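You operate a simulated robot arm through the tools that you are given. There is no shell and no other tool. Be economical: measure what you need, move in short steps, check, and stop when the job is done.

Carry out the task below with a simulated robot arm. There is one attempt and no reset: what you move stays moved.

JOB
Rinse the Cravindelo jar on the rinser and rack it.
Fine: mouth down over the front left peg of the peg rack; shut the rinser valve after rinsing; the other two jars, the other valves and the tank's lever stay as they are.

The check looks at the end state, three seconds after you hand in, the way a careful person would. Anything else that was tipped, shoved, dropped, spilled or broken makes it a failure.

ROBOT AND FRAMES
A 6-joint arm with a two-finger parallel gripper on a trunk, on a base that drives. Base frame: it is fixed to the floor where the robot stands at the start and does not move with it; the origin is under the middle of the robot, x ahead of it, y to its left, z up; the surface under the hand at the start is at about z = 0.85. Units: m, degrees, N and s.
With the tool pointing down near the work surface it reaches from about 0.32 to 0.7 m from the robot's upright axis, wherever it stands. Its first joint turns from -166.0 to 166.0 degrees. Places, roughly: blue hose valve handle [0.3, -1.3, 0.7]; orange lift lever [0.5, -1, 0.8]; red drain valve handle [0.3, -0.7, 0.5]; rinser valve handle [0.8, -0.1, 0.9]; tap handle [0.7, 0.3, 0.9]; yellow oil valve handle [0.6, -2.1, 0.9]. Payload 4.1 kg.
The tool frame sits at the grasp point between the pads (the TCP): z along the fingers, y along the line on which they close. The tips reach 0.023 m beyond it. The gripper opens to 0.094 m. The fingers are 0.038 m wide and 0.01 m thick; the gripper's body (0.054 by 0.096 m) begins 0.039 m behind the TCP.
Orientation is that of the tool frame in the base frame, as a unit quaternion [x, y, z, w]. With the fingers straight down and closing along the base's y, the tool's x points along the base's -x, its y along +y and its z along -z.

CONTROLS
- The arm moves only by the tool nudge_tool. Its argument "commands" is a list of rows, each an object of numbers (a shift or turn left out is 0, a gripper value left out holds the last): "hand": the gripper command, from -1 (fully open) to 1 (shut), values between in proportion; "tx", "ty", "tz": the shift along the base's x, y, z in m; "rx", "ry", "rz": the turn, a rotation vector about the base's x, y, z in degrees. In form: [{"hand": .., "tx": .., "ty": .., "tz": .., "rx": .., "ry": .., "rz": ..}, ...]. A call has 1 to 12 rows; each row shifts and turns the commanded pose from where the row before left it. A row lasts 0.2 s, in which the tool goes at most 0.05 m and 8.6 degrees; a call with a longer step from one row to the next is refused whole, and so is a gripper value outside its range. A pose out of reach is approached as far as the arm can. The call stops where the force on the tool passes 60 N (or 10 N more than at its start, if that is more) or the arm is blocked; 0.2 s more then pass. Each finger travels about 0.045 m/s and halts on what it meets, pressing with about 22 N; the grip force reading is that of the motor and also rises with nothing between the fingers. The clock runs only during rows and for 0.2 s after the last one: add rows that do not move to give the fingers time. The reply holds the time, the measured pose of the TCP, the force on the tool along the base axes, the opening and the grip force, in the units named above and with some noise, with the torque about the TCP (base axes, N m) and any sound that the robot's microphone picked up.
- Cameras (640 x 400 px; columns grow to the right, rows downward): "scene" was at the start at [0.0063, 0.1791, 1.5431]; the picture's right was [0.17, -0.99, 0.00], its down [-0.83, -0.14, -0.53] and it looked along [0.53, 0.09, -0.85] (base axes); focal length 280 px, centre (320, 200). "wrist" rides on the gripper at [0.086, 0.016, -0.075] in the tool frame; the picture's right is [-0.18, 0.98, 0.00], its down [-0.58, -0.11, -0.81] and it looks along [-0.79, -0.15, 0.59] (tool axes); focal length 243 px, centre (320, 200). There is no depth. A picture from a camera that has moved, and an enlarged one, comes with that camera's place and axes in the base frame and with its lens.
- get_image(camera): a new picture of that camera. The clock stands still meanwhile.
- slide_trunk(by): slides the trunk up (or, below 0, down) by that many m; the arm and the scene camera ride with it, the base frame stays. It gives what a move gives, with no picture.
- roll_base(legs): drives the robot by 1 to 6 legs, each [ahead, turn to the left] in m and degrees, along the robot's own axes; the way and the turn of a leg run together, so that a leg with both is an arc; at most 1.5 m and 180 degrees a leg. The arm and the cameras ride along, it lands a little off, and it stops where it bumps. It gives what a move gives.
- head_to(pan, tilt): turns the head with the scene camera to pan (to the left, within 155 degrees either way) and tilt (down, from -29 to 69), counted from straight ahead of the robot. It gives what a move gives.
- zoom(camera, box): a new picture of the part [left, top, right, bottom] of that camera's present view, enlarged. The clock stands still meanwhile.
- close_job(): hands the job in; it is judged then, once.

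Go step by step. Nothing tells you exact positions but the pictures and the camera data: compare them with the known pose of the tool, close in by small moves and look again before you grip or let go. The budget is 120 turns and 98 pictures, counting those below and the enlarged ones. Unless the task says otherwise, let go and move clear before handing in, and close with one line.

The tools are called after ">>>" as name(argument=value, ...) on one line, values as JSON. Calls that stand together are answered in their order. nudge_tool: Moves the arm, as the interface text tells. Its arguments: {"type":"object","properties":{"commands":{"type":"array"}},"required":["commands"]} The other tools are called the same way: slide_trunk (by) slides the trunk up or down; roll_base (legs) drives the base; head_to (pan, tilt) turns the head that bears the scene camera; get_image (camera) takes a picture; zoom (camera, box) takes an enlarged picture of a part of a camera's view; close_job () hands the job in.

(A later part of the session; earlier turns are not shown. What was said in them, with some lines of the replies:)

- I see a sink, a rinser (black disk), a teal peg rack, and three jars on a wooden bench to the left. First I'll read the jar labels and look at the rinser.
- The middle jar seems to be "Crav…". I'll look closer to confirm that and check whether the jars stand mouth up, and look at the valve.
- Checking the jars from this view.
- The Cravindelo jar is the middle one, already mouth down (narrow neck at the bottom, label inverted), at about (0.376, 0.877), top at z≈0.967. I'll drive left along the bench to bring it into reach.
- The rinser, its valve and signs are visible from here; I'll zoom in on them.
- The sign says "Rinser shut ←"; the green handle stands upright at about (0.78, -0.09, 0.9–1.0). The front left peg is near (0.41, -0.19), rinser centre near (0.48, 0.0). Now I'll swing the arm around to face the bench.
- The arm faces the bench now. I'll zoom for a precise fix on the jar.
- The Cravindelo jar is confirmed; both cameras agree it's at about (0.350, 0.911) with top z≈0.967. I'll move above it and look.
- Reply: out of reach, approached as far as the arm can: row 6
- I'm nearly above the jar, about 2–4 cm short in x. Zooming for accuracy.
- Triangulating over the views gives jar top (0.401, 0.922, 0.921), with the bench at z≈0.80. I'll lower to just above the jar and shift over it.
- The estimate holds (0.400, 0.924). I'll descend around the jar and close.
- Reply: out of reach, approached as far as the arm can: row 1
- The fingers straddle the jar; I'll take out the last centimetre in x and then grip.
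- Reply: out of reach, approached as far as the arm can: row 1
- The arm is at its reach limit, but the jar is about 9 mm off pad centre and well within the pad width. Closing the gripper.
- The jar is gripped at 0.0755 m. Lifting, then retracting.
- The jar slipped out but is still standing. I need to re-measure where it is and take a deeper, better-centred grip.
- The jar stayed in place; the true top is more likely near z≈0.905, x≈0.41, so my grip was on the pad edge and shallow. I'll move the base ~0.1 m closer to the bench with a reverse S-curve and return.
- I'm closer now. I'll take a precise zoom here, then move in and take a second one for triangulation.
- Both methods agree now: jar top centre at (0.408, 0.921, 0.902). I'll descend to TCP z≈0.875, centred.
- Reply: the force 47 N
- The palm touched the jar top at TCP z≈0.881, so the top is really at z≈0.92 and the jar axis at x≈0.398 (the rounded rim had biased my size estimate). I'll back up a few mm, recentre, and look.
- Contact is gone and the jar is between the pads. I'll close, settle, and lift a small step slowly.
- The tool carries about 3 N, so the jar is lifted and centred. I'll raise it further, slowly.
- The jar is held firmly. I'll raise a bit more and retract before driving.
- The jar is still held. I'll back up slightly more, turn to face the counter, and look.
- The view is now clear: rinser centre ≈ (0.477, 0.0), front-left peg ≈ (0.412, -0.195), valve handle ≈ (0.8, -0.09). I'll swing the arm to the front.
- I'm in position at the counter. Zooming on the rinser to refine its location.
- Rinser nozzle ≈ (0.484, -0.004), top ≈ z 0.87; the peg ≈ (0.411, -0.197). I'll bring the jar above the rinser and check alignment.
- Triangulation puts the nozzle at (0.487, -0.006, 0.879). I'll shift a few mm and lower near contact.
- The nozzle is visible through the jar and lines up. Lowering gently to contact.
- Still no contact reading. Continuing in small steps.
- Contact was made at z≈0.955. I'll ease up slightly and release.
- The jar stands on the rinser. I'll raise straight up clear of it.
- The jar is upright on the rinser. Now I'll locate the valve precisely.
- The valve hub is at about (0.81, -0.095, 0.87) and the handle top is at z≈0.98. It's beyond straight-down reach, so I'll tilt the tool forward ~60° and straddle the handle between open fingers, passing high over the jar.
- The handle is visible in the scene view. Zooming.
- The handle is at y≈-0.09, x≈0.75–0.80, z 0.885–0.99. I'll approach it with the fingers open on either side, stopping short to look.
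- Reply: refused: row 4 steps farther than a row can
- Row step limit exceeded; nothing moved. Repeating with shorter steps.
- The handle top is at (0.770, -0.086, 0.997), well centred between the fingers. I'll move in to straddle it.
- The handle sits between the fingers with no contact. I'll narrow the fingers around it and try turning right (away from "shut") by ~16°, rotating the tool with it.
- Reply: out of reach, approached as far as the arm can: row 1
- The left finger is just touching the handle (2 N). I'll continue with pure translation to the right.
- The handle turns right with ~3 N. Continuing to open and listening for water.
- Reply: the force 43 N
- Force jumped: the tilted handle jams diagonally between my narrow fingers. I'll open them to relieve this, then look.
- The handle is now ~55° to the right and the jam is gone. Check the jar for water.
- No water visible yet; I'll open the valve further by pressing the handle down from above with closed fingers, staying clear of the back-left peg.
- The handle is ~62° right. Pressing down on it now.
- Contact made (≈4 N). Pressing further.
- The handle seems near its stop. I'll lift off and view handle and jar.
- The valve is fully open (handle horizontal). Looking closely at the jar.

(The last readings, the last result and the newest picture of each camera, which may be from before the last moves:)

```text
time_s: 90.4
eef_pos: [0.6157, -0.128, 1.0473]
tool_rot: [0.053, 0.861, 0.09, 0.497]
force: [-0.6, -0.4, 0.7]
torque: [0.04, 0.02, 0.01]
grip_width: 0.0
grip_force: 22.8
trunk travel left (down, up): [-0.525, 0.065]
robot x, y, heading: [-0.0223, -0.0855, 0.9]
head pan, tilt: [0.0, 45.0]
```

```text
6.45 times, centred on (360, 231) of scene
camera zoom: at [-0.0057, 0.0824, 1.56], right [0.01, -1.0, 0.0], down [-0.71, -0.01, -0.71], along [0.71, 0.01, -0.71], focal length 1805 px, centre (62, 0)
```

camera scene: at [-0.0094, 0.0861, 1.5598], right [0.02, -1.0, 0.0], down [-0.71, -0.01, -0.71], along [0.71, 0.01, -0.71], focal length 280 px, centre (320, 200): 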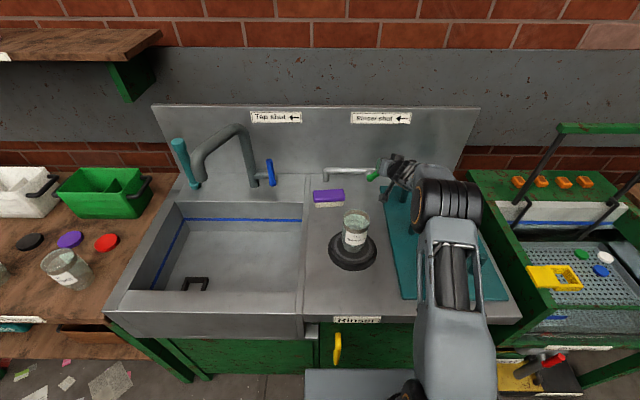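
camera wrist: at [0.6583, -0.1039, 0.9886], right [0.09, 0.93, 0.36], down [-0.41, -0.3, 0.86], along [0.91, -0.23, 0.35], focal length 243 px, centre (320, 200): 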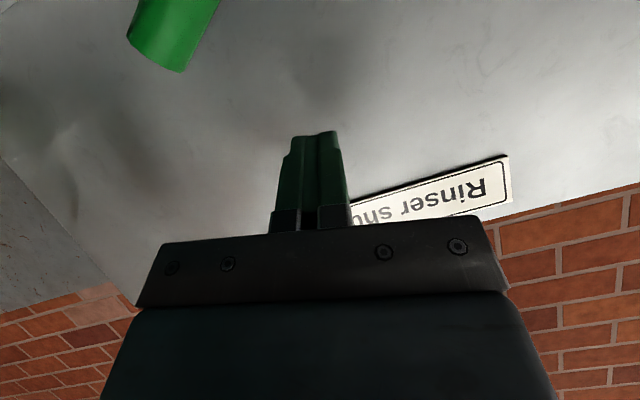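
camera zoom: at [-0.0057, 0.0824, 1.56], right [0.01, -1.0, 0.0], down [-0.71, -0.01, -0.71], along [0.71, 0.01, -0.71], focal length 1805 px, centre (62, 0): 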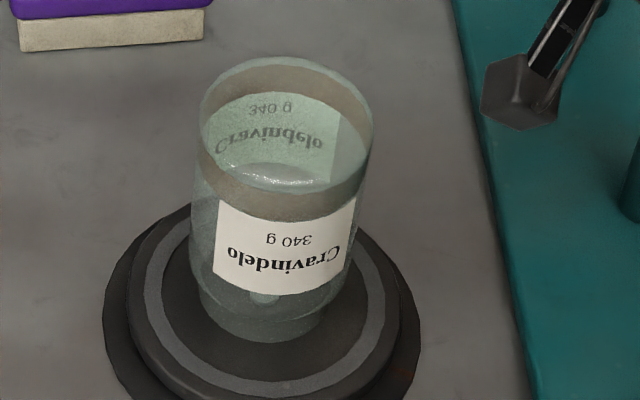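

Still no water visible or audible. It is likely a press-type rinser, so I'll go back over the jar, grip it, and press down with the valve open.

>>> nudge_tool(commands=[{"tx": -0.03, "tz": 0.03, "rx": -6}, {"tx": -0.03, "tz": 0.03, "rx": -6}, {"tx": -0.0094, "ty": 0.0174, "ry": 8.5, "tz": 0.005}, {"tx": -0.0094, "ty": 0.0174, "ry": 8.5}, {"tx": -0.0094, "ty": 0.0174, "ry": 8.5}, {"tx": -0.0094, "ty": 0.0174, "ry": 8.5}, {"tx": -0.0094, "ty": 0.0174, "ry": 8.5}, {"tx": -0.0094, "ty": 0.0174, "ry": 8.5}, {"tx": -0.0094, "ty": 0.0174, "ry": 8.5}, {"hand": -1}, {}, {}])

>>> get_image(camera="wrist")

```text
time_s: 93.0
eef_pos: [0.5129, -0.0459, 1.076]
tool_rot: [0.027, 0.966, 0.079, 0.246]
force: [0.2, -0.3, 0.3]
torque: [0.05, 0.01, 0.02]
grip_width: 0.0688
grip_force: 0.1
out of reach, approached as far as the arm can: row 3, 4, 5, 6, 7, 8, 9
trunk travel left (down, up): [-0.525, 0.065]
robot x, y, heading: [-0.0222, -0.0849, 1.0]
head pan, tilt: [0.0, 45.0]
```

```text
20 pictures are left
camera wrist: at [0.4018, -0.0332, 1.1012], right [0.17, 0.95, 0.25], down [0.12, -0.27, 0.95], along [0.98, -0.14, -0.16], focal length 243 px, centre (320, 200)
```

wrist: 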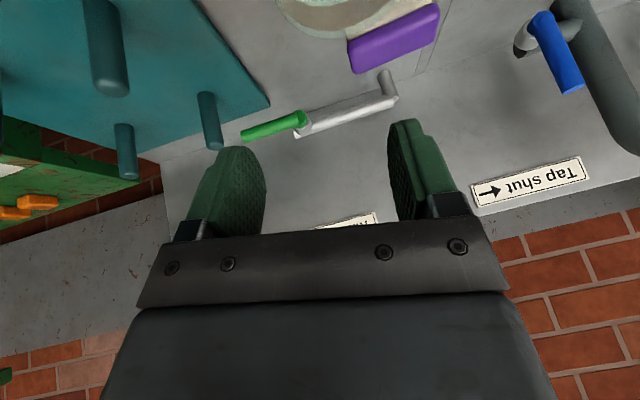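

The arm stopped partway (some poses were out of reach). I'll rise and finish the reorientation in stages.

>>> nudge_tool(commands=[{"tz": 0.03}, {"tz": 0.03, "rx": -3.1}, {"rx": -3.1}, {"rx": -3.2}, {}])

>>> nudge_tool(commands=[{"ry": 7.1, "tx": -0.006, "ty": 0.01}, {"ry": 7.1, "tx": -0.006, "ty": 0.01}, {"ry": 7.1, "tx": -0.006, "ty": 0.01}, {"ry": 7.1, "tx": -0.006, "ty": 0.01}, {}])

```text
time_s: 94.2
eef_pos: [0.5093, -0.0553, 1.1187]
tool_rot: [0.029, 0.963, 0.087, 0.253]
force: [-0.6, -0.9, 0.6]
torque: [0.0, -0.01, 0.02]
grip_width: 0.094
grip_force: 0.1
out of reach, approached as far as the arm can: row 1, 2, 3, 4
trunk travel left (down, up): [-0.525, 0.065]
robot x, y, heading: [-0.0242, -0.0889, 0.8]
head pan, tilt: [0.0, 45.0]
```

```text
time_s: 95.4
eef_pos: [0.4682, -0.0792, 1.077]
tool_rot: [0.048, 0.991, 0.121, 0.018]
force: [0.0, -0.2, 0.1]
torque: [0.05, 0.0, -0.02]
grip_width: 0.094
grip_force: 0.0
out of reach, approached as far as the arm can: row 1, 2, 3, 4
trunk travel left (down, up): [-0.525, 0.065]
robot x, y, heading: [-0.0194, -0.0878, 0.4]
head pan, tilt: [0.0, 45.0]
```

A joint limit seems to be interfering; the tool is now nearly down but leaning ~14° in y. I'll try correcting while backing to a comfortable pose.

>>> nudge_tool(commands=[{"tx": -0.03, "tz": 0.03}, {"tx": -0.03, "tz": 0.02}, {"rx": -4.6}, {"rx": -4.6}, {"rx": -4.6}, {"rz": 5.7}, {}])

>>> get_image(camera="scene")

```text
time_s: 97.0
eef_pos: [0.4075, -0.0787, 1.1192]
tool_rot: [0.001, 0.992, 0.126, 0.012]
force: [-0.2, 0.3, -0.1]
torque: [0.0, -0.04, -0.01]
grip_width: 0.094
grip_force: 0.1
out of reach, approached as far as the arm can: row 1, 2, 3, 4, 5
trunk travel left (down, up): [-0.525, 0.065]
robot x, y, heading: [-0.0195, -0.0847, 0.8]
head pan, tilt: [0.0, 45.0]
```

```text
19 pictures are left
camera scene: at [-0.0056, 0.0824, 1.56], right [0.01, -1.0, 0.0], down [-0.71, -0.01, -0.71], along [0.71, 0.01, -0.71], focal length 280 px, centre (320, 200)
```

scene: 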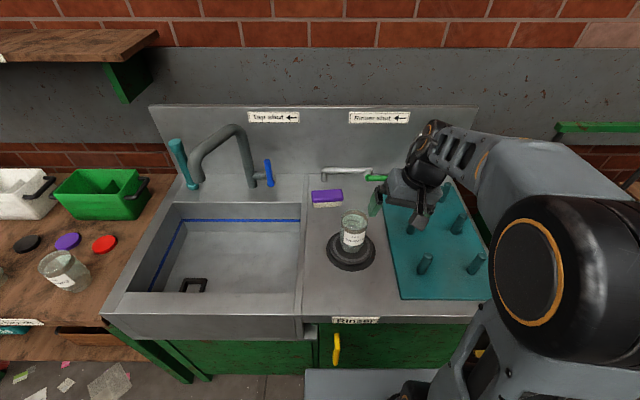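

Testing a single correction to understand the limit.

>>> nudge_tool(commands=[{"rx": -7}, {"rx": -7}, {}])

>>> nudge_tool(commands=[{"ty": -0.03, "tx": -0.02}, {"ty": -0.03}, {"rx": -7}, {"rx": -7}, {}])

```text
time_s: 97.8
eef_pos: [0.4063, -0.0787, 1.1183]
tool_rot: [0.001, 0.992, 0.126, 0.013]
force: [0.5, -0.3, 0.2]
torque: [-0.01, 0.0, -0.04]
grip_width: 0.0939
grip_force: 0.0
out of reach, approached as far as the arm can: row 1, 2
trunk travel left (down, up): [-0.525, 0.065]
robot x, y, heading: [-0.0192, -0.0877, 0.5]
head pan, tilt: [0.0, 45.0]
```

```text
time_s: 99.0
eef_pos: [0.3875, -0.1399, 1.1191]
tool_rot: [0.002, 0.991, 0.131, 0.014]
force: [0.5, -0.8, -0.1]
torque: [0.0, -0.01, 0.02]
grip_width: 0.0938
grip_force: 0.0
out of reach, approached as far as the arm can: row 3, 4
trunk travel left (down, up): [-0.525, 0.065]
robot x, y, heading: [-0.0205, -0.0889, 0.4]
head pan, tilt: [0.0, 45.0]
```

The wrist evidently flipped through a singularity (forearm-roll joint at its limit). I'll unwind it in free space: tilt forward, yaw left, pitch above the forearm line, centre, then pitch back down.

>>> nudge_tool(commands=[{"tx": 0.03, "ty": 0.005, "tz": 0.01, "ry": -8.5}, {"tx": 0.03, "ty": 0.005, "tz": 0.01, "ry": -8.5}, {"tx": 0.03, "ty": 0.005, "tz": 0.01, "ry": -8.5}, {"tx": 0.03, "ty": 0.005, "tz": 0.01, "ry": -8.5}, {"tx": 0.03, "ty": 0.005, "tz": 0.01, "ry": -8.5}, {"tx": 0.03, "ty": 0.005, "tz": 0.01, "ry": -8.5}, {}])

>>> nudge_tool(commands=[{"rz": 8}, {"rz": 8}, {"rz": 8}, {}])

```text
time_s: 100.6
eef_pos: [0.5677, -0.1077, 1.1776]
tool_rot: [-0.055, 0.888, 0.118, 0.441]
force: [-0.1, -0.1, 0.0]
torque: [-0.04, 0.01, -0.01]
grip_width: 0.094
grip_force: 0.0
trunk travel left (down, up): [-0.525, 0.065]
robot x, y, heading: [-0.0229, -0.0833, 0.9]
head pan, tilt: [0.0, 45.0]
```

```text
time_s: 101.6
eef_pos: [0.5671, -0.1083, 1.1782]
tool_rot: [-0.239, 0.858, 0.207, 0.406]
force: [-0.4, 0.2, -0.3]
torque: [0.04, 0.02, 0.03]
grip_width: 0.0941
grip_force: 0.1
trunk travel left (down, up): [-0.525, 0.065]
robot x, y, heading: [-0.0203, -0.0888, 0.6]
head pan, tilt: [0.0, 45.0]
```

No limits hit. Continuing: pitch up, then yaw back to centre.

>>> nudge_tool(commands=[{"ry": -8.5}, {"ry": -8.5}, {"ry": -8.5}, {"ry": -8.5}, {"ry": -8.5}, {"ry": -8.5}, {"ry": -6}, {}])

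>>> nudge_tool(commands=[{"rz": -8.5}, {"rz": -8.5}, {"rz": -8.5}, {"rz": -8.5}, {}])

```text
time_s: 103.4
eef_pos: [0.5673, -0.1091, 1.1796]
tool_rot: [-0.308, 0.559, 0.068, 0.767]
force: [0.2, -0.6, -0.7]
torque: [0.0, 0.03, 0.0]
grip_width: 0.0939
grip_force: 0.1
trunk travel left (down, up): [-0.525, 0.065]
robot x, y, heading: [-0.0193, -0.081, 0.9]
head pan, tilt: [0.0, 45.0]
```

```text
time_s: 104.6
eef_pos: [0.5661, -0.1084, 1.1775]
tool_rot: [-0.131, 0.626, -0.159, 0.752]
force: [-0.5, -0.2, 0.2]
torque: [0.0, 0.01, 0.04]
grip_width: 0.0941
grip_force: 0.1
trunk travel left (down, up): [-0.525, 0.065]
robot x, y, heading: [-0.0247, -0.0835, 0.8]
head pan, tilt: [0.0, 45.0]
```

The tool is centred, 10° above horizontal. Correct the roll, then pitch back down.

>>> nudge_tool(commands=[{"rx": 7.67, "rz": 1.42}, {"rx": 7.67, "rz": 1.42}, {"rx": 7.67, "rz": 1.42}, {}])

>>> nudge_tool(commands=[{"ry": 8.38}, {"ry": 8.38}, {"ry": 8.38}, {"ry": 8.38}, {"ry": 8.38}, {"ry": 8.38, "tx": -0.01}, {"ry": 8.38, "tx": -0.01}, {"ry": 8.38, "tx": -0.01}, {"ry": 8.38, "tx": -0.01}, {"ry": 8.38, "tx": -0.01}, {"ry": 8.38, "tx": -0.01}, {"ry": 8.38, "tx": -0.01}])

```text
time_s: 105.6
eef_pos: [0.567, -0.1092, 1.1778]
tool_rot: [-0.001, 0.639, -0.002, 0.769]
force: [-0.1, -0.2, -0.3]
torque: [0.03, 0.01, 0.02]
grip_width: 0.0941
grip_force: 0.1
trunk travel left (down, up): [-0.525, 0.065]
robot x, y, heading: [-0.0222, -0.0854, 0.7]
head pan, tilt: [0.0, 45.0]
```

```text
time_s: 108.2
eef_pos: [0.4871, -0.1573, 1.139]
tool_rot: [-0.012, 0.988, 0.089, 0.128]
force: [0.9, 1.4, -0.3]
torque: [0.01, 0.01, 0.0]
grip_width: 0.0938
grip_force: 0.0
out of reach, approached as far as the arm can: row 5, 6, 7, 9, 10, 11, 12
trunk travel left (down, up): [-0.525, 0.065]
robot x, y, heading: [-0.0243, -0.0796, 0.8]
head pan, tilt: [0.0, 45.0]
```

It flipped again because the tool axis was ~2° off the arm's vertical plane when passing the singular line. I'll repeat with the TCP exactly in the arm plane (y≈-0.0856) before pitching down.

>>> nudge_tool(commands=[{"tx": 0.016, "ty": 0.0143, "tz": 0.009, "ry": -8.5}, {"tx": 0.016, "ty": 0.0143, "tz": 0.009, "ry": -8.5}, {"tx": 0.016, "ty": 0.0143, "tz": 0.009, "ry": -8.5}, {"tx": 0.016, "ty": 0.0143, "tz": 0.009, "ry": -8.5}, {"tx": 0.016, "ty": 0.0143, "tz": 0.009, "ry": -3}, {"rz": 8.5}, {"rz": 8.5}, {"rz": 8.5}, {}])

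>>> nudge_tool(commands=[{"ry": -8.5}, {"ry": -8.5}, {"ry": -8.5}, {"ry": -8.5}, {"ry": -8.5}, {"ry": -8.5}, {"ry": -6}, {}])

```text
time_s: 110.2
eef_pos: [0.5678, -0.0858, 1.1835]
tool_rot: [-0.23, 0.872, 0.154, 0.403]
force: [-0.4, 0.1, -0.2]
torque: [0.02, 0.03, 0.02]
grip_width: 0.0941
grip_force: 0.1
trunk travel left (down, up): [-0.525, 0.065]
robot x, y, heading: [-0.0217, -0.0839, 0.7]
head pan, tilt: [0.0, 45.0]
```

```text
time_s: 112.0
eef_pos: [0.5667, -0.0854, 1.1844]
tool_rot: [-0.276, 0.574, 0.026, 0.771]
force: [0.0, 0.2, 0.3]
torque: [-0.01, 0.02, -0.01]
grip_width: 0.094
grip_force: 0.0
trunk travel left (down, up): [-0.525, 0.065]
robot x, y, heading: [-0.0261, -0.0802, 0.9]
head pan, tilt: [0.0, 45.0]
```

Yaw back and fix the roll exactly.

>>> nudge_tool(commands=[{"rz": -8.5}, {"rz": -8.5}, {"rz": -8.5}, {"rz": -2.1}, {"rx": 7.64, "rz": 1.46}, {"rx": 7.64, "rz": 1.46}, {"rx": 7.64, "rz": 1.46}, {}])

```text
time_s: 113.8
eef_pos: [0.5677, -0.0859, 1.1843]
tool_rot: [0.0, 0.638, -0.003, 0.77]
force: [-1.1, 0.1, -0.4]
torque: [-0.02, 0.02, -0.02]
grip_width: 0.094
grip_force: 0.1
trunk travel left (down, up): [-0.525, 0.065]
robot x, y, heading: [-0.0229, -0.086, 0.7]
head pan, tilt: [0.0, 45.0]
```

Aligned. Pitching down through the singular line.

>>> nudge_tool(commands=[{"ry": 8.4}, {"ry": 8.4}, {"ry": 8.4}, {"ry": 8.4}, {"ry": 8.4}, {"ry": 8.4}, {"ry": 8.4}, {}])

```text
time_s: 115.6
eef_pos: [0.5671, -0.0847, 1.1844]
tool_rot: [-0.002, 0.934, -0.003, 0.358]
force: [-0.2, -0.4, 0.6]
torque: [0.0, 0.02, -0.03]
grip_width: 0.0938
grip_force: 0.0
trunk travel left (down, up): [-0.525, 0.065]
robot x, y, heading: [-0.0251, -0.0848, 0.7]
head pan, tilt: [0.0, 45.0]
```

It worked: the wrist is back in the normal branch. Finish to straight down above the jar.

>>> nudge_tool(commands=[{"ry": 8.4, "tx": -0.016}, {"ry": 8.4, "tx": -0.016}, {"ry": 8.4, "tx": -0.016}, {"ry": 8.4, "tx": -0.016}, {"ry": 8.3, "tx": -0.013}, {"ty": 0.03, "tz": -0.02}, {"ty": 0.03, "tz": -0.03}, {"ty": 0.0195, "tz": -0.03}, {}])

>>> get_image(camera="wrist")

```text
time_s: 117.6
eef_pos: [0.4916, -0.0053, 1.1034]
tool_rot: [-0.002, 1.0, -0.002, 0.001]
force: [-0.2, 0.3, 0.8]
torque: [0.01, -0.02, -0.02]
grip_width: 0.094
grip_force: 0.1
trunk travel left (down, up): [-0.525, 0.065]
robot x, y, heading: [-0.0217, -0.0874, 0.6]
head pan, tilt: [0.0, 45.0]
```

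```text
18 pictures are left
camera wrist: at [0.4055, 0.0103, 1.1769], right [0.18, 0.98, 0.0], down [0.58, -0.1, 0.81], along [0.79, -0.15, -0.59], focal length 243 px, centre (320, 200)
```

wrist: 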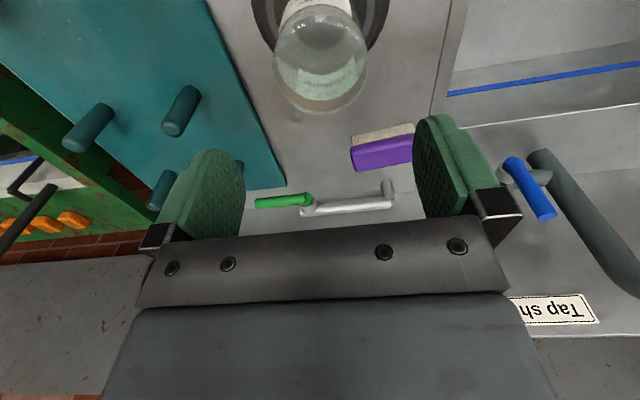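

Above the jar with normal posture. Descend, grip, then press gently down.

>>> nudge_tool(commands=[{"tx": -0.002, "tz": -0.03}, {"tz": -0.04}, {"tz": -0.04}, {"tz": -0.025}, {"tz": -0.01}, {"tz": -0.002}, {"hand": 0}, {"hand": 1}, {}, {}, {}])

>>> nudge_tool(commands=[{"tz": -0.003}, {"tz": -0.003}, {}])

```text
time_s: 120.0
eef_pos: [0.4879, -0.0057, 0.9568]
tool_rot: [-0.003, 1.0, -0.002, 0.0]
force: [-0.3, -0.5, -0.7]
torque: [-0.01, 0.03, -0.01]
grip_width: 0.0754
grip_force: 21.9
trunk travel left (down, up): [-0.525, 0.065]
robot x, y, heading: [-0.0258, -0.0897, 0.8]
head pan, tilt: [0.0, 45.0]
```

```text
time_s: 120.8
eef_pos: [0.4884, -0.0064, 0.9507]
tool_rot: [-0.002, 1.0, -0.002, 0.002]
force: [2.2, -0.6, 6.4]
torque: [0.17, -0.05, -0.06]
grip_width: 0.0753
grip_force: 22.0
trunk travel left (down, up): [-0.525, 0.065]
robot x, y, heading: [-0.0214, -0.0832, 0.6]
head pan, tilt: [0.0, 45.0]
```

>>> nudge_tool(commands=[{"tz": -0.003}, {"tz": -0.003}, {}])

>>> zoom(camera="scene", box=[320, 200, 400, 262])

```text
time_s: 121.6
eef_pos: [0.4863, -0.0064, 0.9457]
tool_rot: [-0.003, 1.0, -0.002, 0.002]
force: [2.8, 1.7, 14.0]
torque: [0.61, -0.15, -0.07]
grip_width: 0.0752
grip_force: 22.5
trunk travel left (down, up): [-0.525, 0.065]
robot x, y, heading: [-0.0215, -0.0866, 0.6]
head pan, tilt: [0.0, 45.0]
```

```text
6.45 times, centred on (360, 231) of scene
camera zoom: at [-0.0065, 0.0825, 1.56], right [0.01, -1.0, 0.0], down [-0.71, -0.01, -0.71], along [0.71, 0.01, -0.71], focal length 1805 px, centre (62, 0)
```

zoom: 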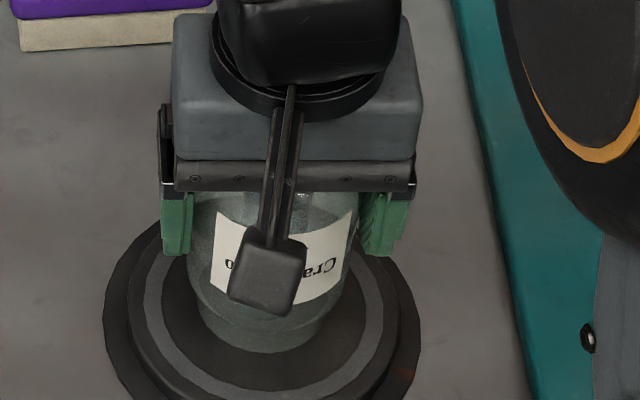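

Pressing a bit more to see if the plate travels and water sounds.

>>> nudge_tool(commands=[{"tz": -0.003}, {"tz": -0.002}, {}, {}, {}])

>>> get_image(camera="wrist")

```text
time_s: 122.8
eef_pos: [0.4869, -0.0053, 0.9437]
tool_rot: [-0.003, 1.0, -0.001, 0.006]
force: [2.0, 4.0, 50.9]
torque: [1.21, 0.51, -0.05]
grip_width: 0.0753
grip_force: 22.4
trunk travel left (down, up): [-0.525, 0.065]
robot x, y, heading: [-0.0215, -0.0848, 0.5]
head pan, tilt: [0.0, 45.0]
```

```text
16 pictures are left
camera wrist: at [0.4002, 0.01, 1.0167], right [0.18, 0.98, 0.0], down [0.57, -0.1, 0.81], along [0.8, -0.14, -0.58], focal length 243 px, centre (320, 200)
```

wrist: 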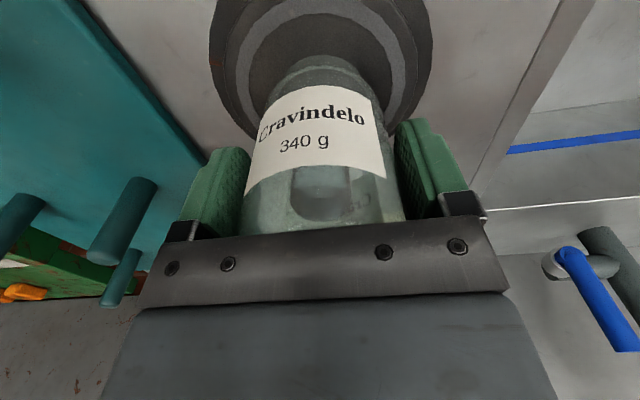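

The jar looks different inside now (possibly spraying). Zooming in.

>>> zoom(camera="wrist", box=[230, 40, 420, 240])

```text
2.00 times, centred on (325, 140) of wrist
camera zoom: at [0.4002, 0.01, 1.0167], right [0.18, 0.98, 0.0], down [0.57, -0.1, 0.81], along [0.8, -0.14, -0.58], focal length 485 px, centre (310, 320)
```

zoom: 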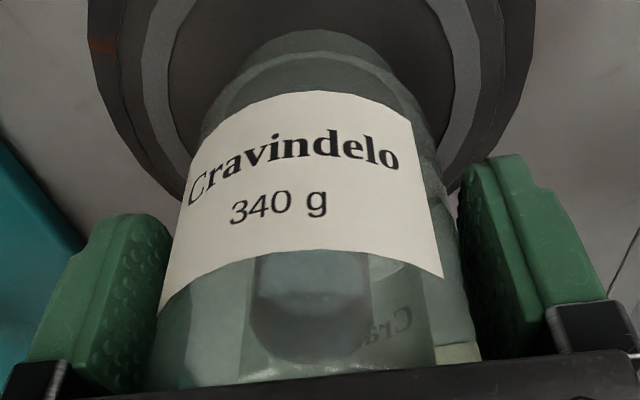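

A water column is visible inside and the brown residue band is gone: rinsing works while pressed. I'll hold it a few seconds.

>>> nudge_tool(commands=[{}, {}, {}, {}, {}, {}, {}, {}, {}, {}, {}, {}])

>>> nudge_tool(commands=[{}, {}, {}, {}, {}, {}, {}, {}, {}, {}, {}, {}])

>>> nudge_tool(commands=[{"tz": 0.003}, {"tz": 0.003}, {"tz": 0.003}, {"tz": 0.003}, {}, {}, {}])

>>> zoom(camera="wrist", box=[230, 40, 420, 240])

```text
time_s: 125.4
eef_pos: [0.4878, -0.0054, 0.9438]
tool_rot: [-0.004, 1.0, -0.001, 0.005]
force: [1.5, 3.9, 50.0]
torque: [1.34, 0.27, -0.06]
grip_width: 0.0754
grip_force: 22.2
trunk travel left (down, up): [-0.525, 0.065]
robot x, y, heading: [-0.0215, -0.0839, 0.7]
head pan, tilt: [0.0, 45.0]
```

```text
time_s: 128.0
eef_pos: [0.4878, -0.0064, 0.9436]
tool_rot: [-0.005, 1.0, 0.0, 0.006]
force: [0.8, 2.0, 50.6]
torque: [1.33, 0.1, -0.02]
grip_width: 0.0752
grip_force: 22.0
trunk travel left (down, up): [-0.525, 0.065]
robot x, y, heading: [-0.0226, -0.0847, 0.9]
head pan, tilt: [0.0, 45.0]
```

```text
time_s: 129.6
eef_pos: [0.4882, -0.0047, 0.9526]
tool_rot: [-0.002, 1.0, -0.002, 0.0]
force: [-2.1, -0.6, 2.4]
torque: [0.07, 0.14, 0.02]
grip_width: 0.0754
grip_force: 22.4
trunk travel left (down, up): [-0.525, 0.065]
robot x, y, heading: [-0.0234, -0.0827, 0.5]
head pan, tilt: [0.0, 45.0]
```

```text
2.00 times, centred on (325, 140) of wrist
camera zoom: at [0.4017, 0.0097, 1.0255], right [0.18, 0.98, 0.0], down [0.58, -0.1, 0.81], along [0.79, -0.15, -0.59], focal length 485 px, centre (310, 320)
```

zoom: 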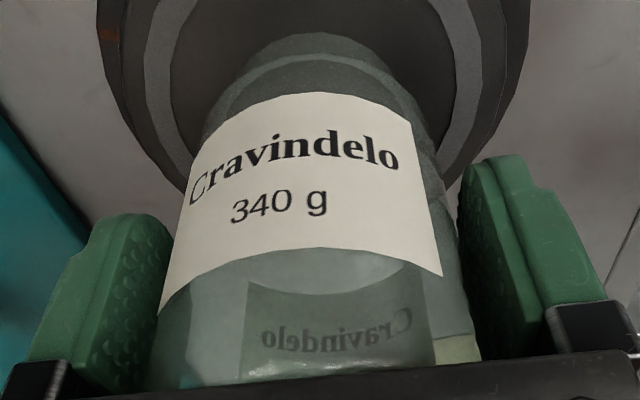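

Rinsed and the jet stops when unpressed. The jar is still in my grip, so I'll lift it and take it above the front-left peg.

>>> nudge_tool(commands=[{"tz": 0.01}, {"tz": 0.02}, {"tz": 0.03}, {"tz": 0.03}, {"tz": 0.03}, {"tz": 0.017}, {}])

>>> nudge_tool(commands=[{"tx": -0.005, "ty": -0.012}, {"tx": -0.009, "ty": -0.02}, {"tx": -0.009, "ty": -0.022}, {"tx": -0.009, "ty": -0.022}, {"tx": -0.009, "ty": -0.022}, {"tx": -0.009, "ty": -0.022}, {"tx": -0.009, "ty": -0.022}, {"tx": -0.009, "ty": -0.022}, {"tx": -0.006, "ty": -0.018}, {"tx": -0.003, "ty": -0.01}, {}])

>>> get_image(camera="wrist")

>>> get_image(camera="scene")

```text
time_s: 131.2
eef_pos: [0.489, -0.0061, 1.0901]
tool_rot: [-0.003, 1.0, -0.002, 0.001]
force: [0.2, -0.8, -2.0]
torque: [0.0, 0.0, 0.02]
grip_width: 0.0754
grip_force: 21.5
trunk travel left (down, up): [-0.525, 0.065]
robot x, y, heading: [-0.0221, -0.0855, 0.8]
head pan, tilt: [0.0, 45.0]
```

```text
time_s: 133.6
eef_pos: [0.4107, -0.1976, 1.0881]
tool_rot: [-0.002, 1.0, -0.002, 0.001]
force: [0.0, 0.5, -3.0]
torque: [0.02, -0.01, 0.0]
grip_width: 0.0753
grip_force: 21.9
trunk travel left (down, up): [-0.525, 0.065]
robot x, y, heading: [-0.0228, -0.0819, 0.7]
head pan, tilt: [0.0, 45.0]
```

```text
13 pictures are left
camera wrist: at [0.3236, -0.182, 1.1624], right [0.18, 0.98, 0.0], down [0.58, -0.1, 0.81], along [0.79, -0.15, -0.59], focal length 243 px, centre (320, 200)
```

wrist: 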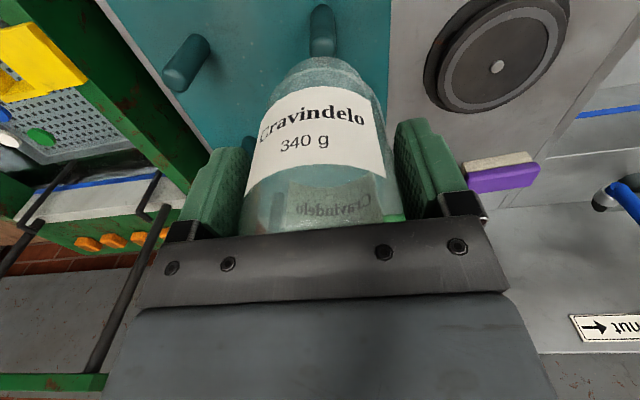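

```text
12 pictures are left
camera scene: at [-0.0055, 0.0824, 1.56], right [0.01, -1.0, 0.0], down [-0.71, -0.01, -0.71], along [0.71, 0.01, -0.71], focal length 280 px, centre (320, 200)
```

scene: 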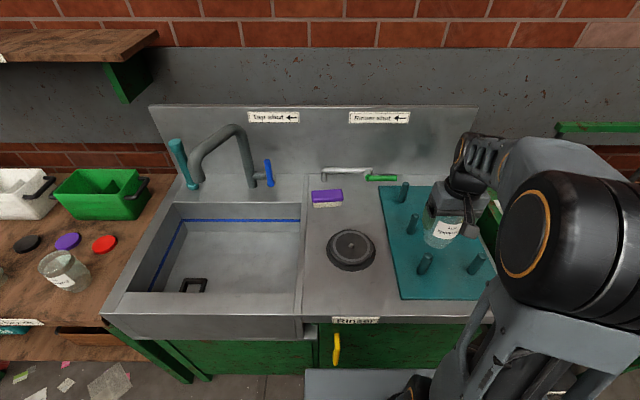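

I'm above the peg area. Zooming both cameras for a precise peg position.

>>> zoom(camera="wrist", box=[260, 0, 388, 80])

>>> zoom(camera="scene", box=[390, 210, 486, 280])

```text
5.00 times, centred on (324, 40) of wrist
camera zoom: at [0.3236, -0.182, 1.1624], right [0.18, 0.98, 0.0], down [0.58, -0.1, 0.81], along [0.79, -0.15, -0.59], focal length 1213 px, centre (300, 1000)
```

zoom: 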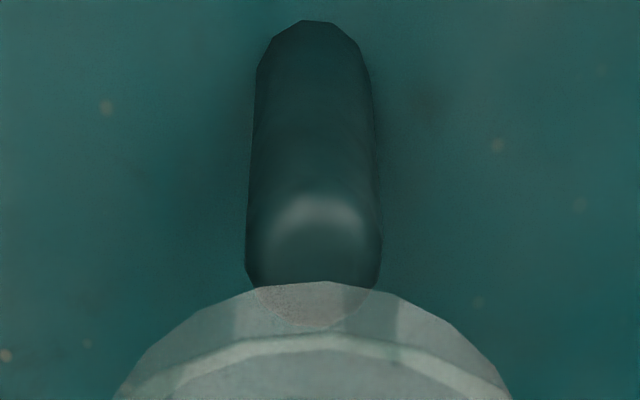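

```text
5.71 times, centred on (438, 245) of scene
camera zoom: at [-0.0055, 0.0824, 1.56], right [0.01, -1.0, 0.0], down [-0.71, -0.01, -0.71], along [0.71, 0.01, -0.71], focal length 1599 px, centre (-354, -57)
```

zoom: 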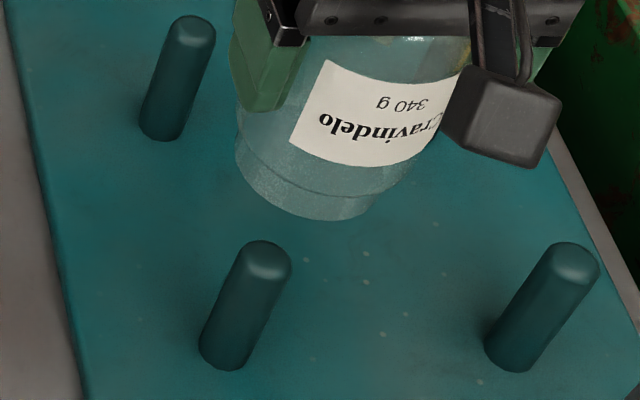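

All measurements agree: the peg is at (0.4106, -0.197) with top z≈0.948 and the jar mouth is right above. Lowering carefully.

>>> nudge_tool(commands=[{"tx": 0.001, "ty": 0.0005, "tz": -0.01}, {"tz": -0.015}, {"tz": -0.015}, {"tz": -0.01}, {"tz": -0.01}, {"tz": -0.01}, {}])

>>> zoom(camera="scene", box=[390, 210, 486, 280])

```text
time_s: 135.2
eef_pos: [0.4122, -0.1964, 1.0171]
tool_rot: [-0.004, 1.0, -0.002, 0.001]
force: [-0.4, -0.4, -1.7]
torque: [0.02, 0.02, 0.02]
grip_width: 0.0753
grip_force: 21.7
trunk travel left (down, up): [-0.525, 0.065]
robot x, y, heading: [-0.024, -0.0849, 1.0]
head pan, tilt: [0.0, 45.0]
```

```text
5.71 times, centred on (438, 245) of scene
camera zoom: at [-0.0054, 0.0824, 1.56], right [0.01, -1.0, 0.0], down [-0.71, -0.01, -0.71], along [0.71, 0.01, -0.71], focal length 1599 px, centre (-354, -57)
```

zoom: 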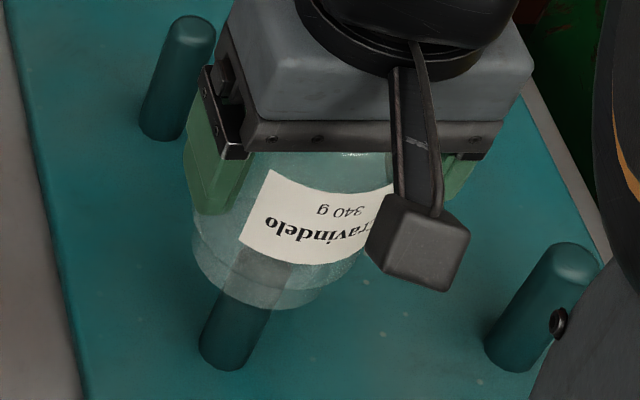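

The peg is entering the jar mouth with no contact. Continuing down.

>>> nudge_tool(commands=[{"tz": -0.012}, {"tz": -0.012}, {"tz": -0.012}, {"tz": -0.012}, {"tz": -0.01}, {}])

>>> nudge_tool(commands=[{"tz": -0.005}, {"tz": -0.003}, {}])

>>> nudge_tool(commands=[{"tz": -0.003}, {}])

```text
time_s: 136.6
eef_pos: [0.4117, -0.1973, 0.9601]
tool_rot: [-0.004, 1.0, -0.002, 0.001]
force: [-0.7, -0.2, -2.3]
torque: [-0.02, -0.01, 0.04]
grip_width: 0.0751
grip_force: 21.6
trunk travel left (down, up): [-0.525, 0.065]
robot x, y, heading: [-0.0211, -0.0855, 0.6]
head pan, tilt: [0.0, 45.0]
```

```text
time_s: 137.4
eef_pos: [0.4135, -0.1968, 0.9526]
tool_rot: [-0.004, 1.0, -0.002, 0.0]
force: [0.5, -1.2, -0.9]
torque: [0.02, 0.02, -0.03]
grip_width: 0.0755
grip_force: 21.9
trunk travel left (down, up): [-0.525, 0.065]
robot x, y, heading: [-0.0269, -0.0836, 0.6]
head pan, tilt: [0.0, 45.0]
```

```text
time_s: 138.0
eef_pos: [0.4129, -0.1973, 0.951]
tool_rot: [-0.004, 1.0, -0.003, 0.001]
force: [-0.2, -0.1, -1.7]
torque: [-0.03, -0.01, -0.02]
grip_width: 0.0754
grip_force: 22.0
trunk travel left (down, up): [-0.525, 0.065]
robot x, y, heading: [-0.0245, -0.0818, 0.5]
head pan, tilt: [0.0, 45.0]
```

>>> nudge_tool(commands=[{"tz": -0.004}, {}])

>>> nudge_tool(commands=[{"tz": -0.004}, {}])

>>> nudge_tool(commands=[{"tz": -0.003}, {}])

```text
time_s: 138.6
eef_pos: [0.4134, -0.197, 0.9449]
tool_rot: [-0.004, 1.0, -0.002, 0.001]
force: [-0.4, 0.2, -2.6]
torque: [0.01, 0.02, 0.0]
grip_width: 0.0751
grip_force: 21.9
trunk travel left (down, up): [-0.525, 0.065]
robot x, y, heading: [-0.0212, -0.0843, 0.9]
head pan, tilt: [0.0, 45.0]
```

```text
time_s: 139.2
eef_pos: [0.4127, -0.1973, 0.9453]
tool_rot: [-0.002, 1.0, -0.003, 0.005]
force: [0.6, 1.0, 39.0]
torque: [1.04, 0.19, -0.04]
grip_width: 0.0757
grip_force: 21.9
trunk travel left (down, up): [-0.525, 0.065]
robot x, y, heading: [-0.0253, -0.0827, 0.8]
head pan, tilt: [0.0, 45.0]
```

```text
time_s: 139.6
eef_pos: [0.4151, -0.1984, 0.9447]
tool_rot: [-0.004, 1.0, -0.003, 0.008]
force: [-4.3, 2.3, 28.7]
torque: [0.96, 0.4, 0.21]
grip_width: 0.0755
grip_force: 22.1
trunk travel left (down, up): [-0.525, 0.065]
robot x, y, heading: [-0.0249, -0.0856, 0.8]
head pan, tilt: [0.0, 45.0]
stopped in row 2: the force on the tool passed its limit at 64 N (the readings are from after the stop); the commanded pose is now the measured one
```

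Seated on the rack. I'll ease the pressure, release, and look.

>>> nudge_tool(commands=[{"tz": 0.001}, {"tz": 0.001}, {}, {"hand": 0.6}, {"hand": 0.3}, {"hand": -0.2}, {"hand": -1}, {}, {}])

>>> nudge_tool(commands=[{"tz": 0.005}, {"tz": 0.02}, {"tz": 0.03}, {"tz": 0.04}, {"tz": 0.04}, {"tz": 0.04}, {}])

>>> get_image(camera="wrist")

```text
time_s: 141.6
eef_pos: [0.4142, -0.198, 0.945]
tool_rot: [-0.003, 1.0, -0.004, 0.006]
force: [3.0, 0.6, 24.2]
torque: [0.56, 0.06, -0.09]
grip_width: 0.0939
grip_force: 0.0
trunk travel left (down, up): [-0.525, 0.065]
robot x, y, heading: [-0.0249, -0.0833, 0.6]
head pan, tilt: [0.0, 45.0]
```

```text
time_s: 143.2
eef_pos: [0.4153, -0.1981, 1.1218]
tool_rot: [-0.002, 1.0, -0.003, 0.006]
force: [0.1, 0.1, -0.2]
torque: [-0.01, -0.04, -0.03]
grip_width: 0.0941
grip_force: 0.0
trunk travel left (down, up): [-0.525, 0.065]
robot x, y, heading: [-0.0229, -0.0844, 0.6]
head pan, tilt: [0.0, 45.0]
```

```text
8 pictures are left
camera wrist: at [0.3284, -0.1817, 1.1951], right [0.18, 0.98, 0.0], down [0.57, -0.1, 0.81], along [0.8, -0.15, -0.58], focal length 243 px, centre (320, 200)
```

wrist: 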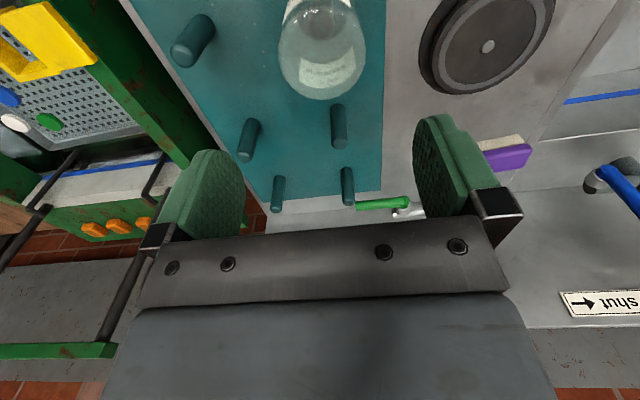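

The jar is racked over the front-left peg. Now shut the valve: I'll tilt the tool 45° forward (kept in the arm's plane to avoid the singularity), hook closed fingers under the handle near y≈-0.117, clear of the rack, and lift.

>>> nudge_tool(commands=[{"hand": 1, "tx": 0.035, "ty": 0.027}, {"tx": 0.035, "ty": 0.027}, {"tx": 0.035, "ty": 0.027}, {"tx": 0.01, "ry": -7.5}, {"tx": 0.01, "ry": -7.5}, {"tx": 0.01, "ry": -7.5}, {"tx": 0.01, "ry": -7.5}, {"tx": 0.01, "ry": -7.5}, {"tx": 0.01, "ry": -7.5}, {"rz": -2.7}, {}])

>>> nudge_tool(commands=[{"tx": 0.02, "tz": -0.04}, {"tx": 0.02, "tz": -0.04}, {"tx": 0.02, "tz": -0.04}, {"tx": 0.02, "tz": -0.04}, {"tz": -0.03}, {}])

>>> get_image(camera="wrist")

```text
time_s: 145.6
eef_pos: [0.5802, -0.1164, 1.1197]
tool_rot: [0.022, 0.922, -0.014, 0.387]
force: [0.0, 0.2, 0.7]
torque: [0.03, -0.03, 0.01]
grip_width: 0.0
grip_force: 21.9
trunk travel left (down, up): [-0.525, 0.065]
robot x, y, heading: [-0.0232, -0.0829, 0.8]
head pan, tilt: [0.0, 45.0]
```

```text
time_s: 147.0
eef_pos: [0.6601, -0.1169, 0.9287]
tool_rot: [0.02, 0.921, -0.014, 0.388]
force: [0.4, 0.3, 0.3]
torque: [-0.01, 0.03, 0.02]
grip_width: 0.0
grip_force: 22.0
trunk travel left (down, up): [-0.525, 0.065]
robot x, y, heading: [-0.0259, -0.0841, 0.9]
head pan, tilt: [0.0, 45.0]
```

```text
7 pictures are left
camera wrist: at [0.5476, -0.0959, 0.9182], right [0.17, 0.98, 0.12], down [-0.17, -0.09, 0.98], along [0.97, -0.19, 0.15], focal length 243 px, centre (320, 200)
```

wrist: 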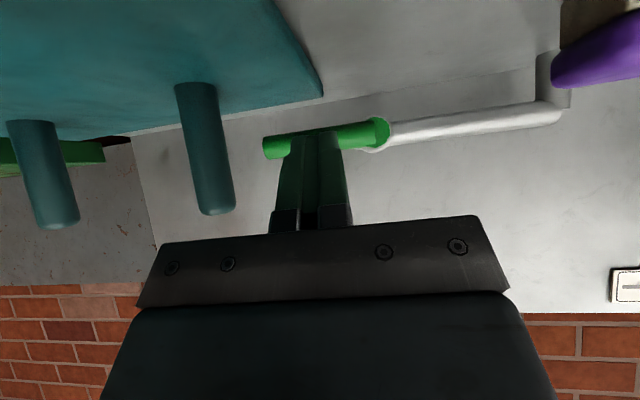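

The handle is horizontal at z≈0.898, spanning y -0.08 to -0.185. I'll drop in front of it, slide the fingertips under, and lift.

>>> nudge_tool(commands=[{"tx": 0.01, "tz": -0.015}, {"tx": 0.01, "tz": -0.015}, {"tx": 0.01, "tz": -0.0095}, {}])

>>> nudge_tool(commands=[{"tx": 0.015}, {"tx": 0.015}, {"tx": 0.009}, {}])

>>> get_image(camera="wrist")

```text
time_s: 148.0
eef_pos: [0.6887, -0.1163, 0.893]
tool_rot: [0.02, 0.92, -0.013, 0.391]
force: [-11.8, 0.3, 17.2]
torque: [-0.18, 0.27, -0.13]
grip_width: 0.0001
grip_force: 21.9
trunk travel left (down, up): [-0.525, 0.065]
robot x, y, heading: [-0.0231, -0.0893, 0.6]
head pan, tilt: [0.0, 45.0]
```

```text
time_s: 149.0
eef_pos: [0.7221, -0.1172, 0.8924]
tool_rot: [0.019, 0.921, -0.011, 0.39]
force: [-19.6, -0.7, 22.1]
torque: [-0.16, 0.51, -0.13]
grip_width: 0.0
grip_force: 22.3
out of reach, approached as far as the arm can: row 2
trunk travel left (down, up): [-0.525, 0.065]
robot x, y, heading: [-0.0254, -0.0848, 0.7]
head pan, tilt: [0.0, 45.0]
```

```text
6 pictures are left
camera wrist: at [0.6106, -0.0961, 0.8815], right [0.17, 0.98, 0.12], down [-0.18, -0.09, 0.98], along [0.97, -0.19, 0.16], focal length 243 px, centre (320, 200)
```

wrist: 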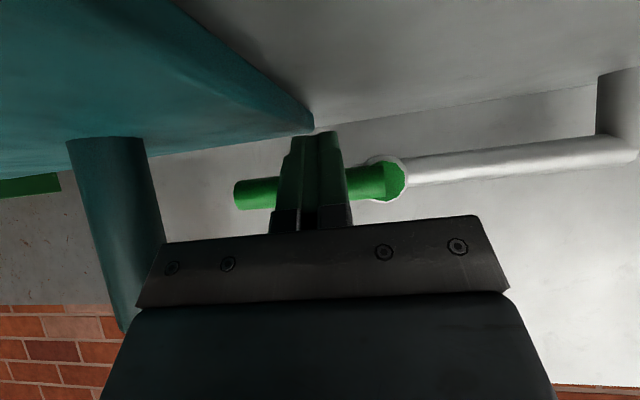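

The fingertips touch the counter and I'm at the reach limit ~1 cm short. I'll unload slightly and drive the base 2 cm forward.

>>> nudge_tool(commands=[{"tx": -0.004, "tz": 0.003}, {"tz": 0.001}, {}])

>>> roll_base(legs=[[0.02, 0]])

```text
time_s: 149.8
eef_pos: [0.7207, -0.117, 0.8932]
tool_rot: [0.021, 0.922, -0.014, 0.388]
force: [3.8, -2.9, 3.9]
torque: [-0.11, -0.12, 0.01]
grip_width: 0.0001
grip_force: 22.2
trunk travel left (down, up): [-0.525, 0.065]
robot x, y, heading: [-0.0242, -0.0855, 0.7]
head pan, tilt: [0.0, 45.0]
```

```text
time_s: 150.6
eef_pos: [0.7372, -0.1157, 0.8934]
tool_rot: [0.02, 0.923, -0.013, 0.384]
force: [-37.8, 1.0, 2.7]
torque: [-0.22, 0.63, -0.27]
grip_width: 0.0003
grip_force: 21.9
trunk travel left (down, up): [-0.525, 0.065]
robot x, y, heading: [0.0006, -0.0831, 0.6]
head pan, tilt: [0.0, 45.0]
```

The fingers press against the handle from the front-below. Now lift in small steps.

>>> nudge_tool(commands=[{"tx": -0.003, "tz": 0.004}, {"tz": 0.004}, {"tz": 0.004}, {}])

>>> zoom(camera="wrist", box=[200, 80, 480, 255])

```text
time_s: 151.6
eef_pos: [0.7341, -0.1174, 0.8983]
tool_rot: [0.021, 0.925, -0.014, 0.38]
force: [-15.9, -1.4, -16.8]
torque: [-0.27, 0.45, -0.23]
grip_width: 0.0001
grip_force: 22.0
trunk travel left (down, up): [-0.525, 0.065]
robot x, y, heading: [-0.003, -0.0862, 0.6]
head pan, tilt: [0.0, 45.0]
```

```text
2.29 times, centred on (340, 168) of wrist
camera zoom: at [0.6214, -0.0965, 0.8904], right [0.18, 0.98, 0.12], down [-0.16, -0.09, 0.98], along [0.97, -0.2, 0.14], focal length 555 px, centre (274, 274)
```

zoom: 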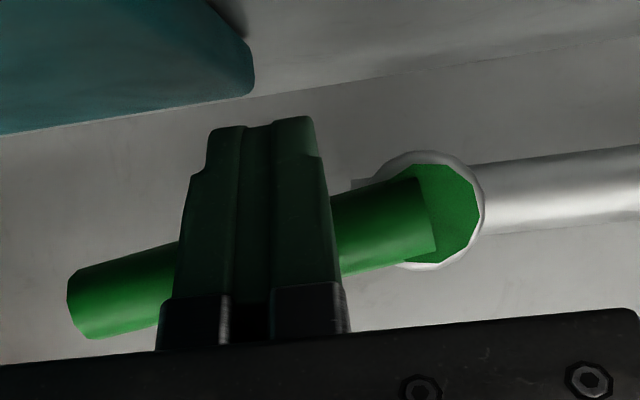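

The handle is rising. Continue lifting.

>>> nudge_tool(commands=[{"tz": 0.005}, {"tz": 0.005}, {"tz": 0.005}, {"tz": 0.005}, {"tz": 0.005}, {}])

>>> nudge_tool(commands=[{"tz": 0.006}, {"tz": 0.006}, {}])

>>> get_image(camera="wrist")

```text
time_s: 153.0
eef_pos: [0.7371, -0.1165, 0.9296]
tool_rot: [0.021, 0.922, -0.013, 0.386]
force: [0.9, -0.2, -0.8]
torque: [0.0, -0.03, -0.02]
grip_width: 0.0001
grip_force: 22.6
trunk travel left (down, up): [-0.525, 0.065]
robot x, y, heading: [-0.0037, -0.0845, 0.6]
head pan, tilt: [0.0, 45.0]
```

```text
time_s: 153.8
eef_pos: [0.7359, -0.117, 0.9375]
tool_rot: [0.02, 0.923, -0.013, 0.383]
force: [-2.4, -1.4, -5.1]
torque: [-0.02, 0.15, -0.03]
grip_width: 0.0002
grip_force: 21.5
trunk travel left (down, up): [-0.525, 0.065]
robot x, y, heading: [0.0013, -0.0858, 0.6]
head pan, tilt: [0.0, 45.0]
```

```text
4 pictures are left
camera wrist: at [0.6235, -0.0956, 0.9294], right [0.18, 0.98, 0.12], down [-0.16, -0.09, 0.98], along [0.97, -0.19, 0.14], focal length 243 px, centre (320, 200)
```

wrist: 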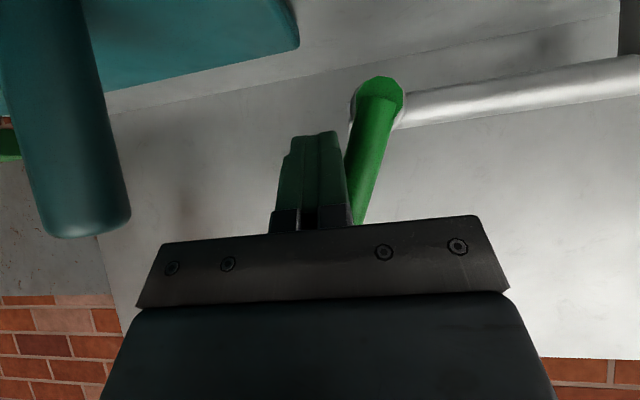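

The handle is nearly upright with my fingers on its right side. Push left to the shut stop in small steps.

>>> nudge_tool(commands=[{"ty": 0.004}, {"ty": 0.004}, {}])

>>> nudge_tool(commands=[{"ty": 0.003}, {"ty": 0.002}, {}])

>>> nudge_tool(commands=[{"ty": 0.003}, {}])

```text
time_s: 154.6
eef_pos: [0.7366, -0.1084, 0.9436]
tool_rot: [0.021, 0.922, -0.013, 0.386]
force: [-8.0, -9.8, 8.5]
torque: [0.04, -0.18, -0.2]
grip_width: 0.0001
grip_force: 21.8
trunk travel left (down, up): [-0.525, 0.065]
robot x, y, heading: [-0.0027, -0.086, 0.8]
head pan, tilt: [0.0, 45.0]
```

```text
time_s: 155.4
eef_pos: [0.736, -0.1029, 0.9398]
tool_rot: [0.02, 0.923, -0.012, 0.384]
force: [-1.4, -7.1, 7.0]
torque: [-0.01, -0.21, -0.2]
grip_width: 0.0
grip_force: 22.0
trunk travel left (down, up): [-0.525, 0.065]
robot x, y, heading: [-0.0034, -0.086, 0.6]
head pan, tilt: [0.0, 45.0]
```

```text
time_s: 156.0
eef_pos: [0.7371, -0.1022, 0.9395]
tool_rot: [0.022, 0.923, -0.014, 0.383]
force: [1.1, -14.4, 6.8]
torque: [-0.01, -0.19, -0.46]
grip_width: 0.0
grip_force: 22.1
trunk travel left (down, up): [-0.525, 0.065]
robot x, y, heading: [-0.0018, -0.0837, 0.6]
head pan, tilt: [0.0, 45.0]
```

Resistance is rising (14 N with little motion), suggesting the stop. One more small push, then look.

>>> nudge_tool(commands=[{"ty": 0.003}, {}])

>>> zoom(camera="wrist", box=[200, 40, 520, 240])

```text
time_s: 156.6
eef_pos: [0.7368, -0.1016, 0.9396]
tool_rot: [0.023, 0.923, -0.013, 0.383]
force: [-0.9, -27.9, 5.9]
torque: [-0.02, -0.17, -0.83]
grip_width: 0.0
grip_force: 22.3
trunk travel left (down, up): [-0.525, 0.065]
robot x, y, heading: [-0.0048, -0.0819, 0.5]
head pan, tilt: [0.0, 45.0]
```

```text
2.00 times, centred on (360, 140) of wrist
camera zoom: at [0.6233, -0.0799, 0.9299], right [0.18, 0.98, 0.12], down [-0.17, -0.09, 0.98], along [0.97, -0.2, 0.14], focal length 485 px, centre (240, 320)
```

zoom: 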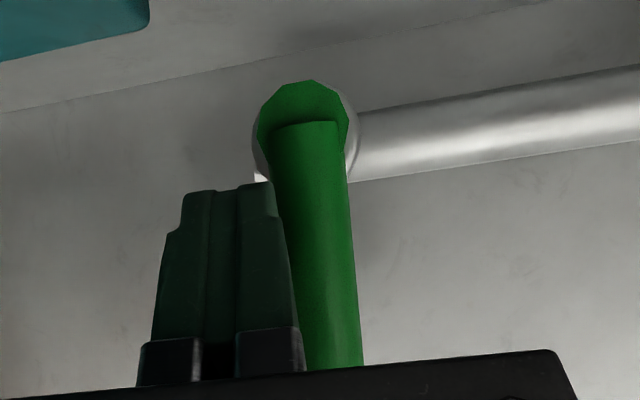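

The handle is upright against its stop: valve shut. Backing off and rising clear.

>>> nudge_tool(commands=[{"ty": -0.006}, {"ty": -0.008}, {"tx": -0.03, "tz": 0.015}, {"tx": -0.03, "tz": 0.03}, {"tx": -0.03, "tz": 0.035}, {"tx": -0.02, "tz": 0.04}, {"tx": -0.02, "tz": 0.04}, {"tz": 0.03}, {}])

>>> get_image(camera="scene")

```text
time_s: 158.6
eef_pos: [0.6064, -0.1114, 1.1273]
tool_rot: [0.02, 0.923, -0.014, 0.383]
force: [0.0, 0.8, 0.1]
torque: [0.02, 0.03, -0.01]
grip_width: 0.0001
grip_force: 21.8
trunk travel left (down, up): [-0.525, 0.065]
robot x, y, heading: [-0.0052, -0.0835, 0.5]
head pan, tilt: [0.0, 45.0]
```

```text
2 pictures are left
camera scene: at [0.0147, 0.0825, 1.56], right [0.01, -1.0, 0.0], down [-0.71, -0.01, -0.71], along [0.71, 0.01, -0.71], focal length 280 px, centre (320, 200)
```

scene: 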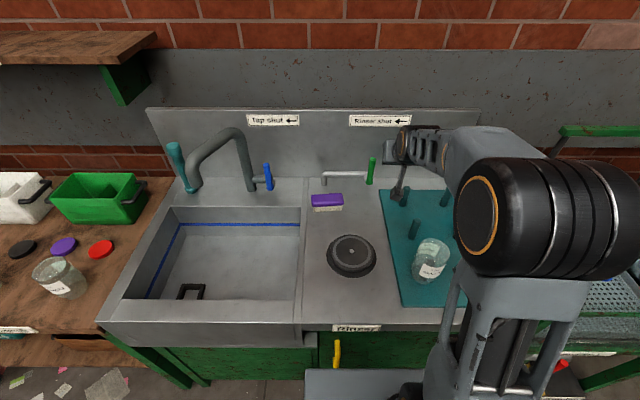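

The valve handle is upright as at the start and the jar is on the front-left peg. One last zoom to verify.

>>> zoom(camera="scene", box=[340, 140, 468, 300])

```text
2.50 times, centred on (404, 220) of scene
camera zoom: at [0.0147, 0.0825, 1.56], right [0.01, -1.0, 0.0], down [-0.71, -0.01, -0.71], along [0.71, 0.01, -0.71], focal length 700 px, centre (110, 150)
```

zoom: 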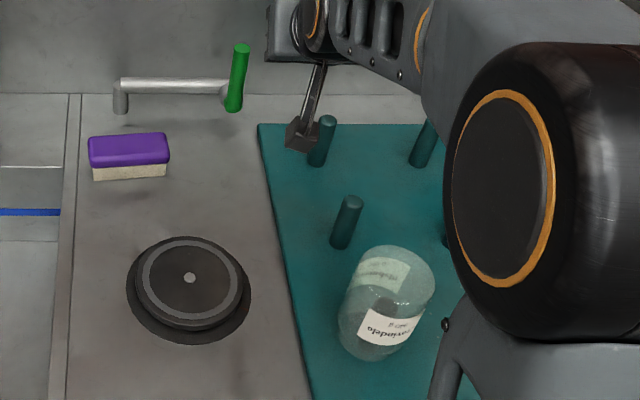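

The jar stands mouth down on the front-left peg, the rinser is dry and its valve handle is upright in the shut position, and the arm is clear. Handing in.

>>> close_job()

```text
The job is handed in.
```

The Cravindelo jar is rinsed and sits mouth down over the front left peg, and the rinser valve is shut. The tap, tank lever and other valves were never touched. The other two jars were standing when last seen, and the arm is clear.
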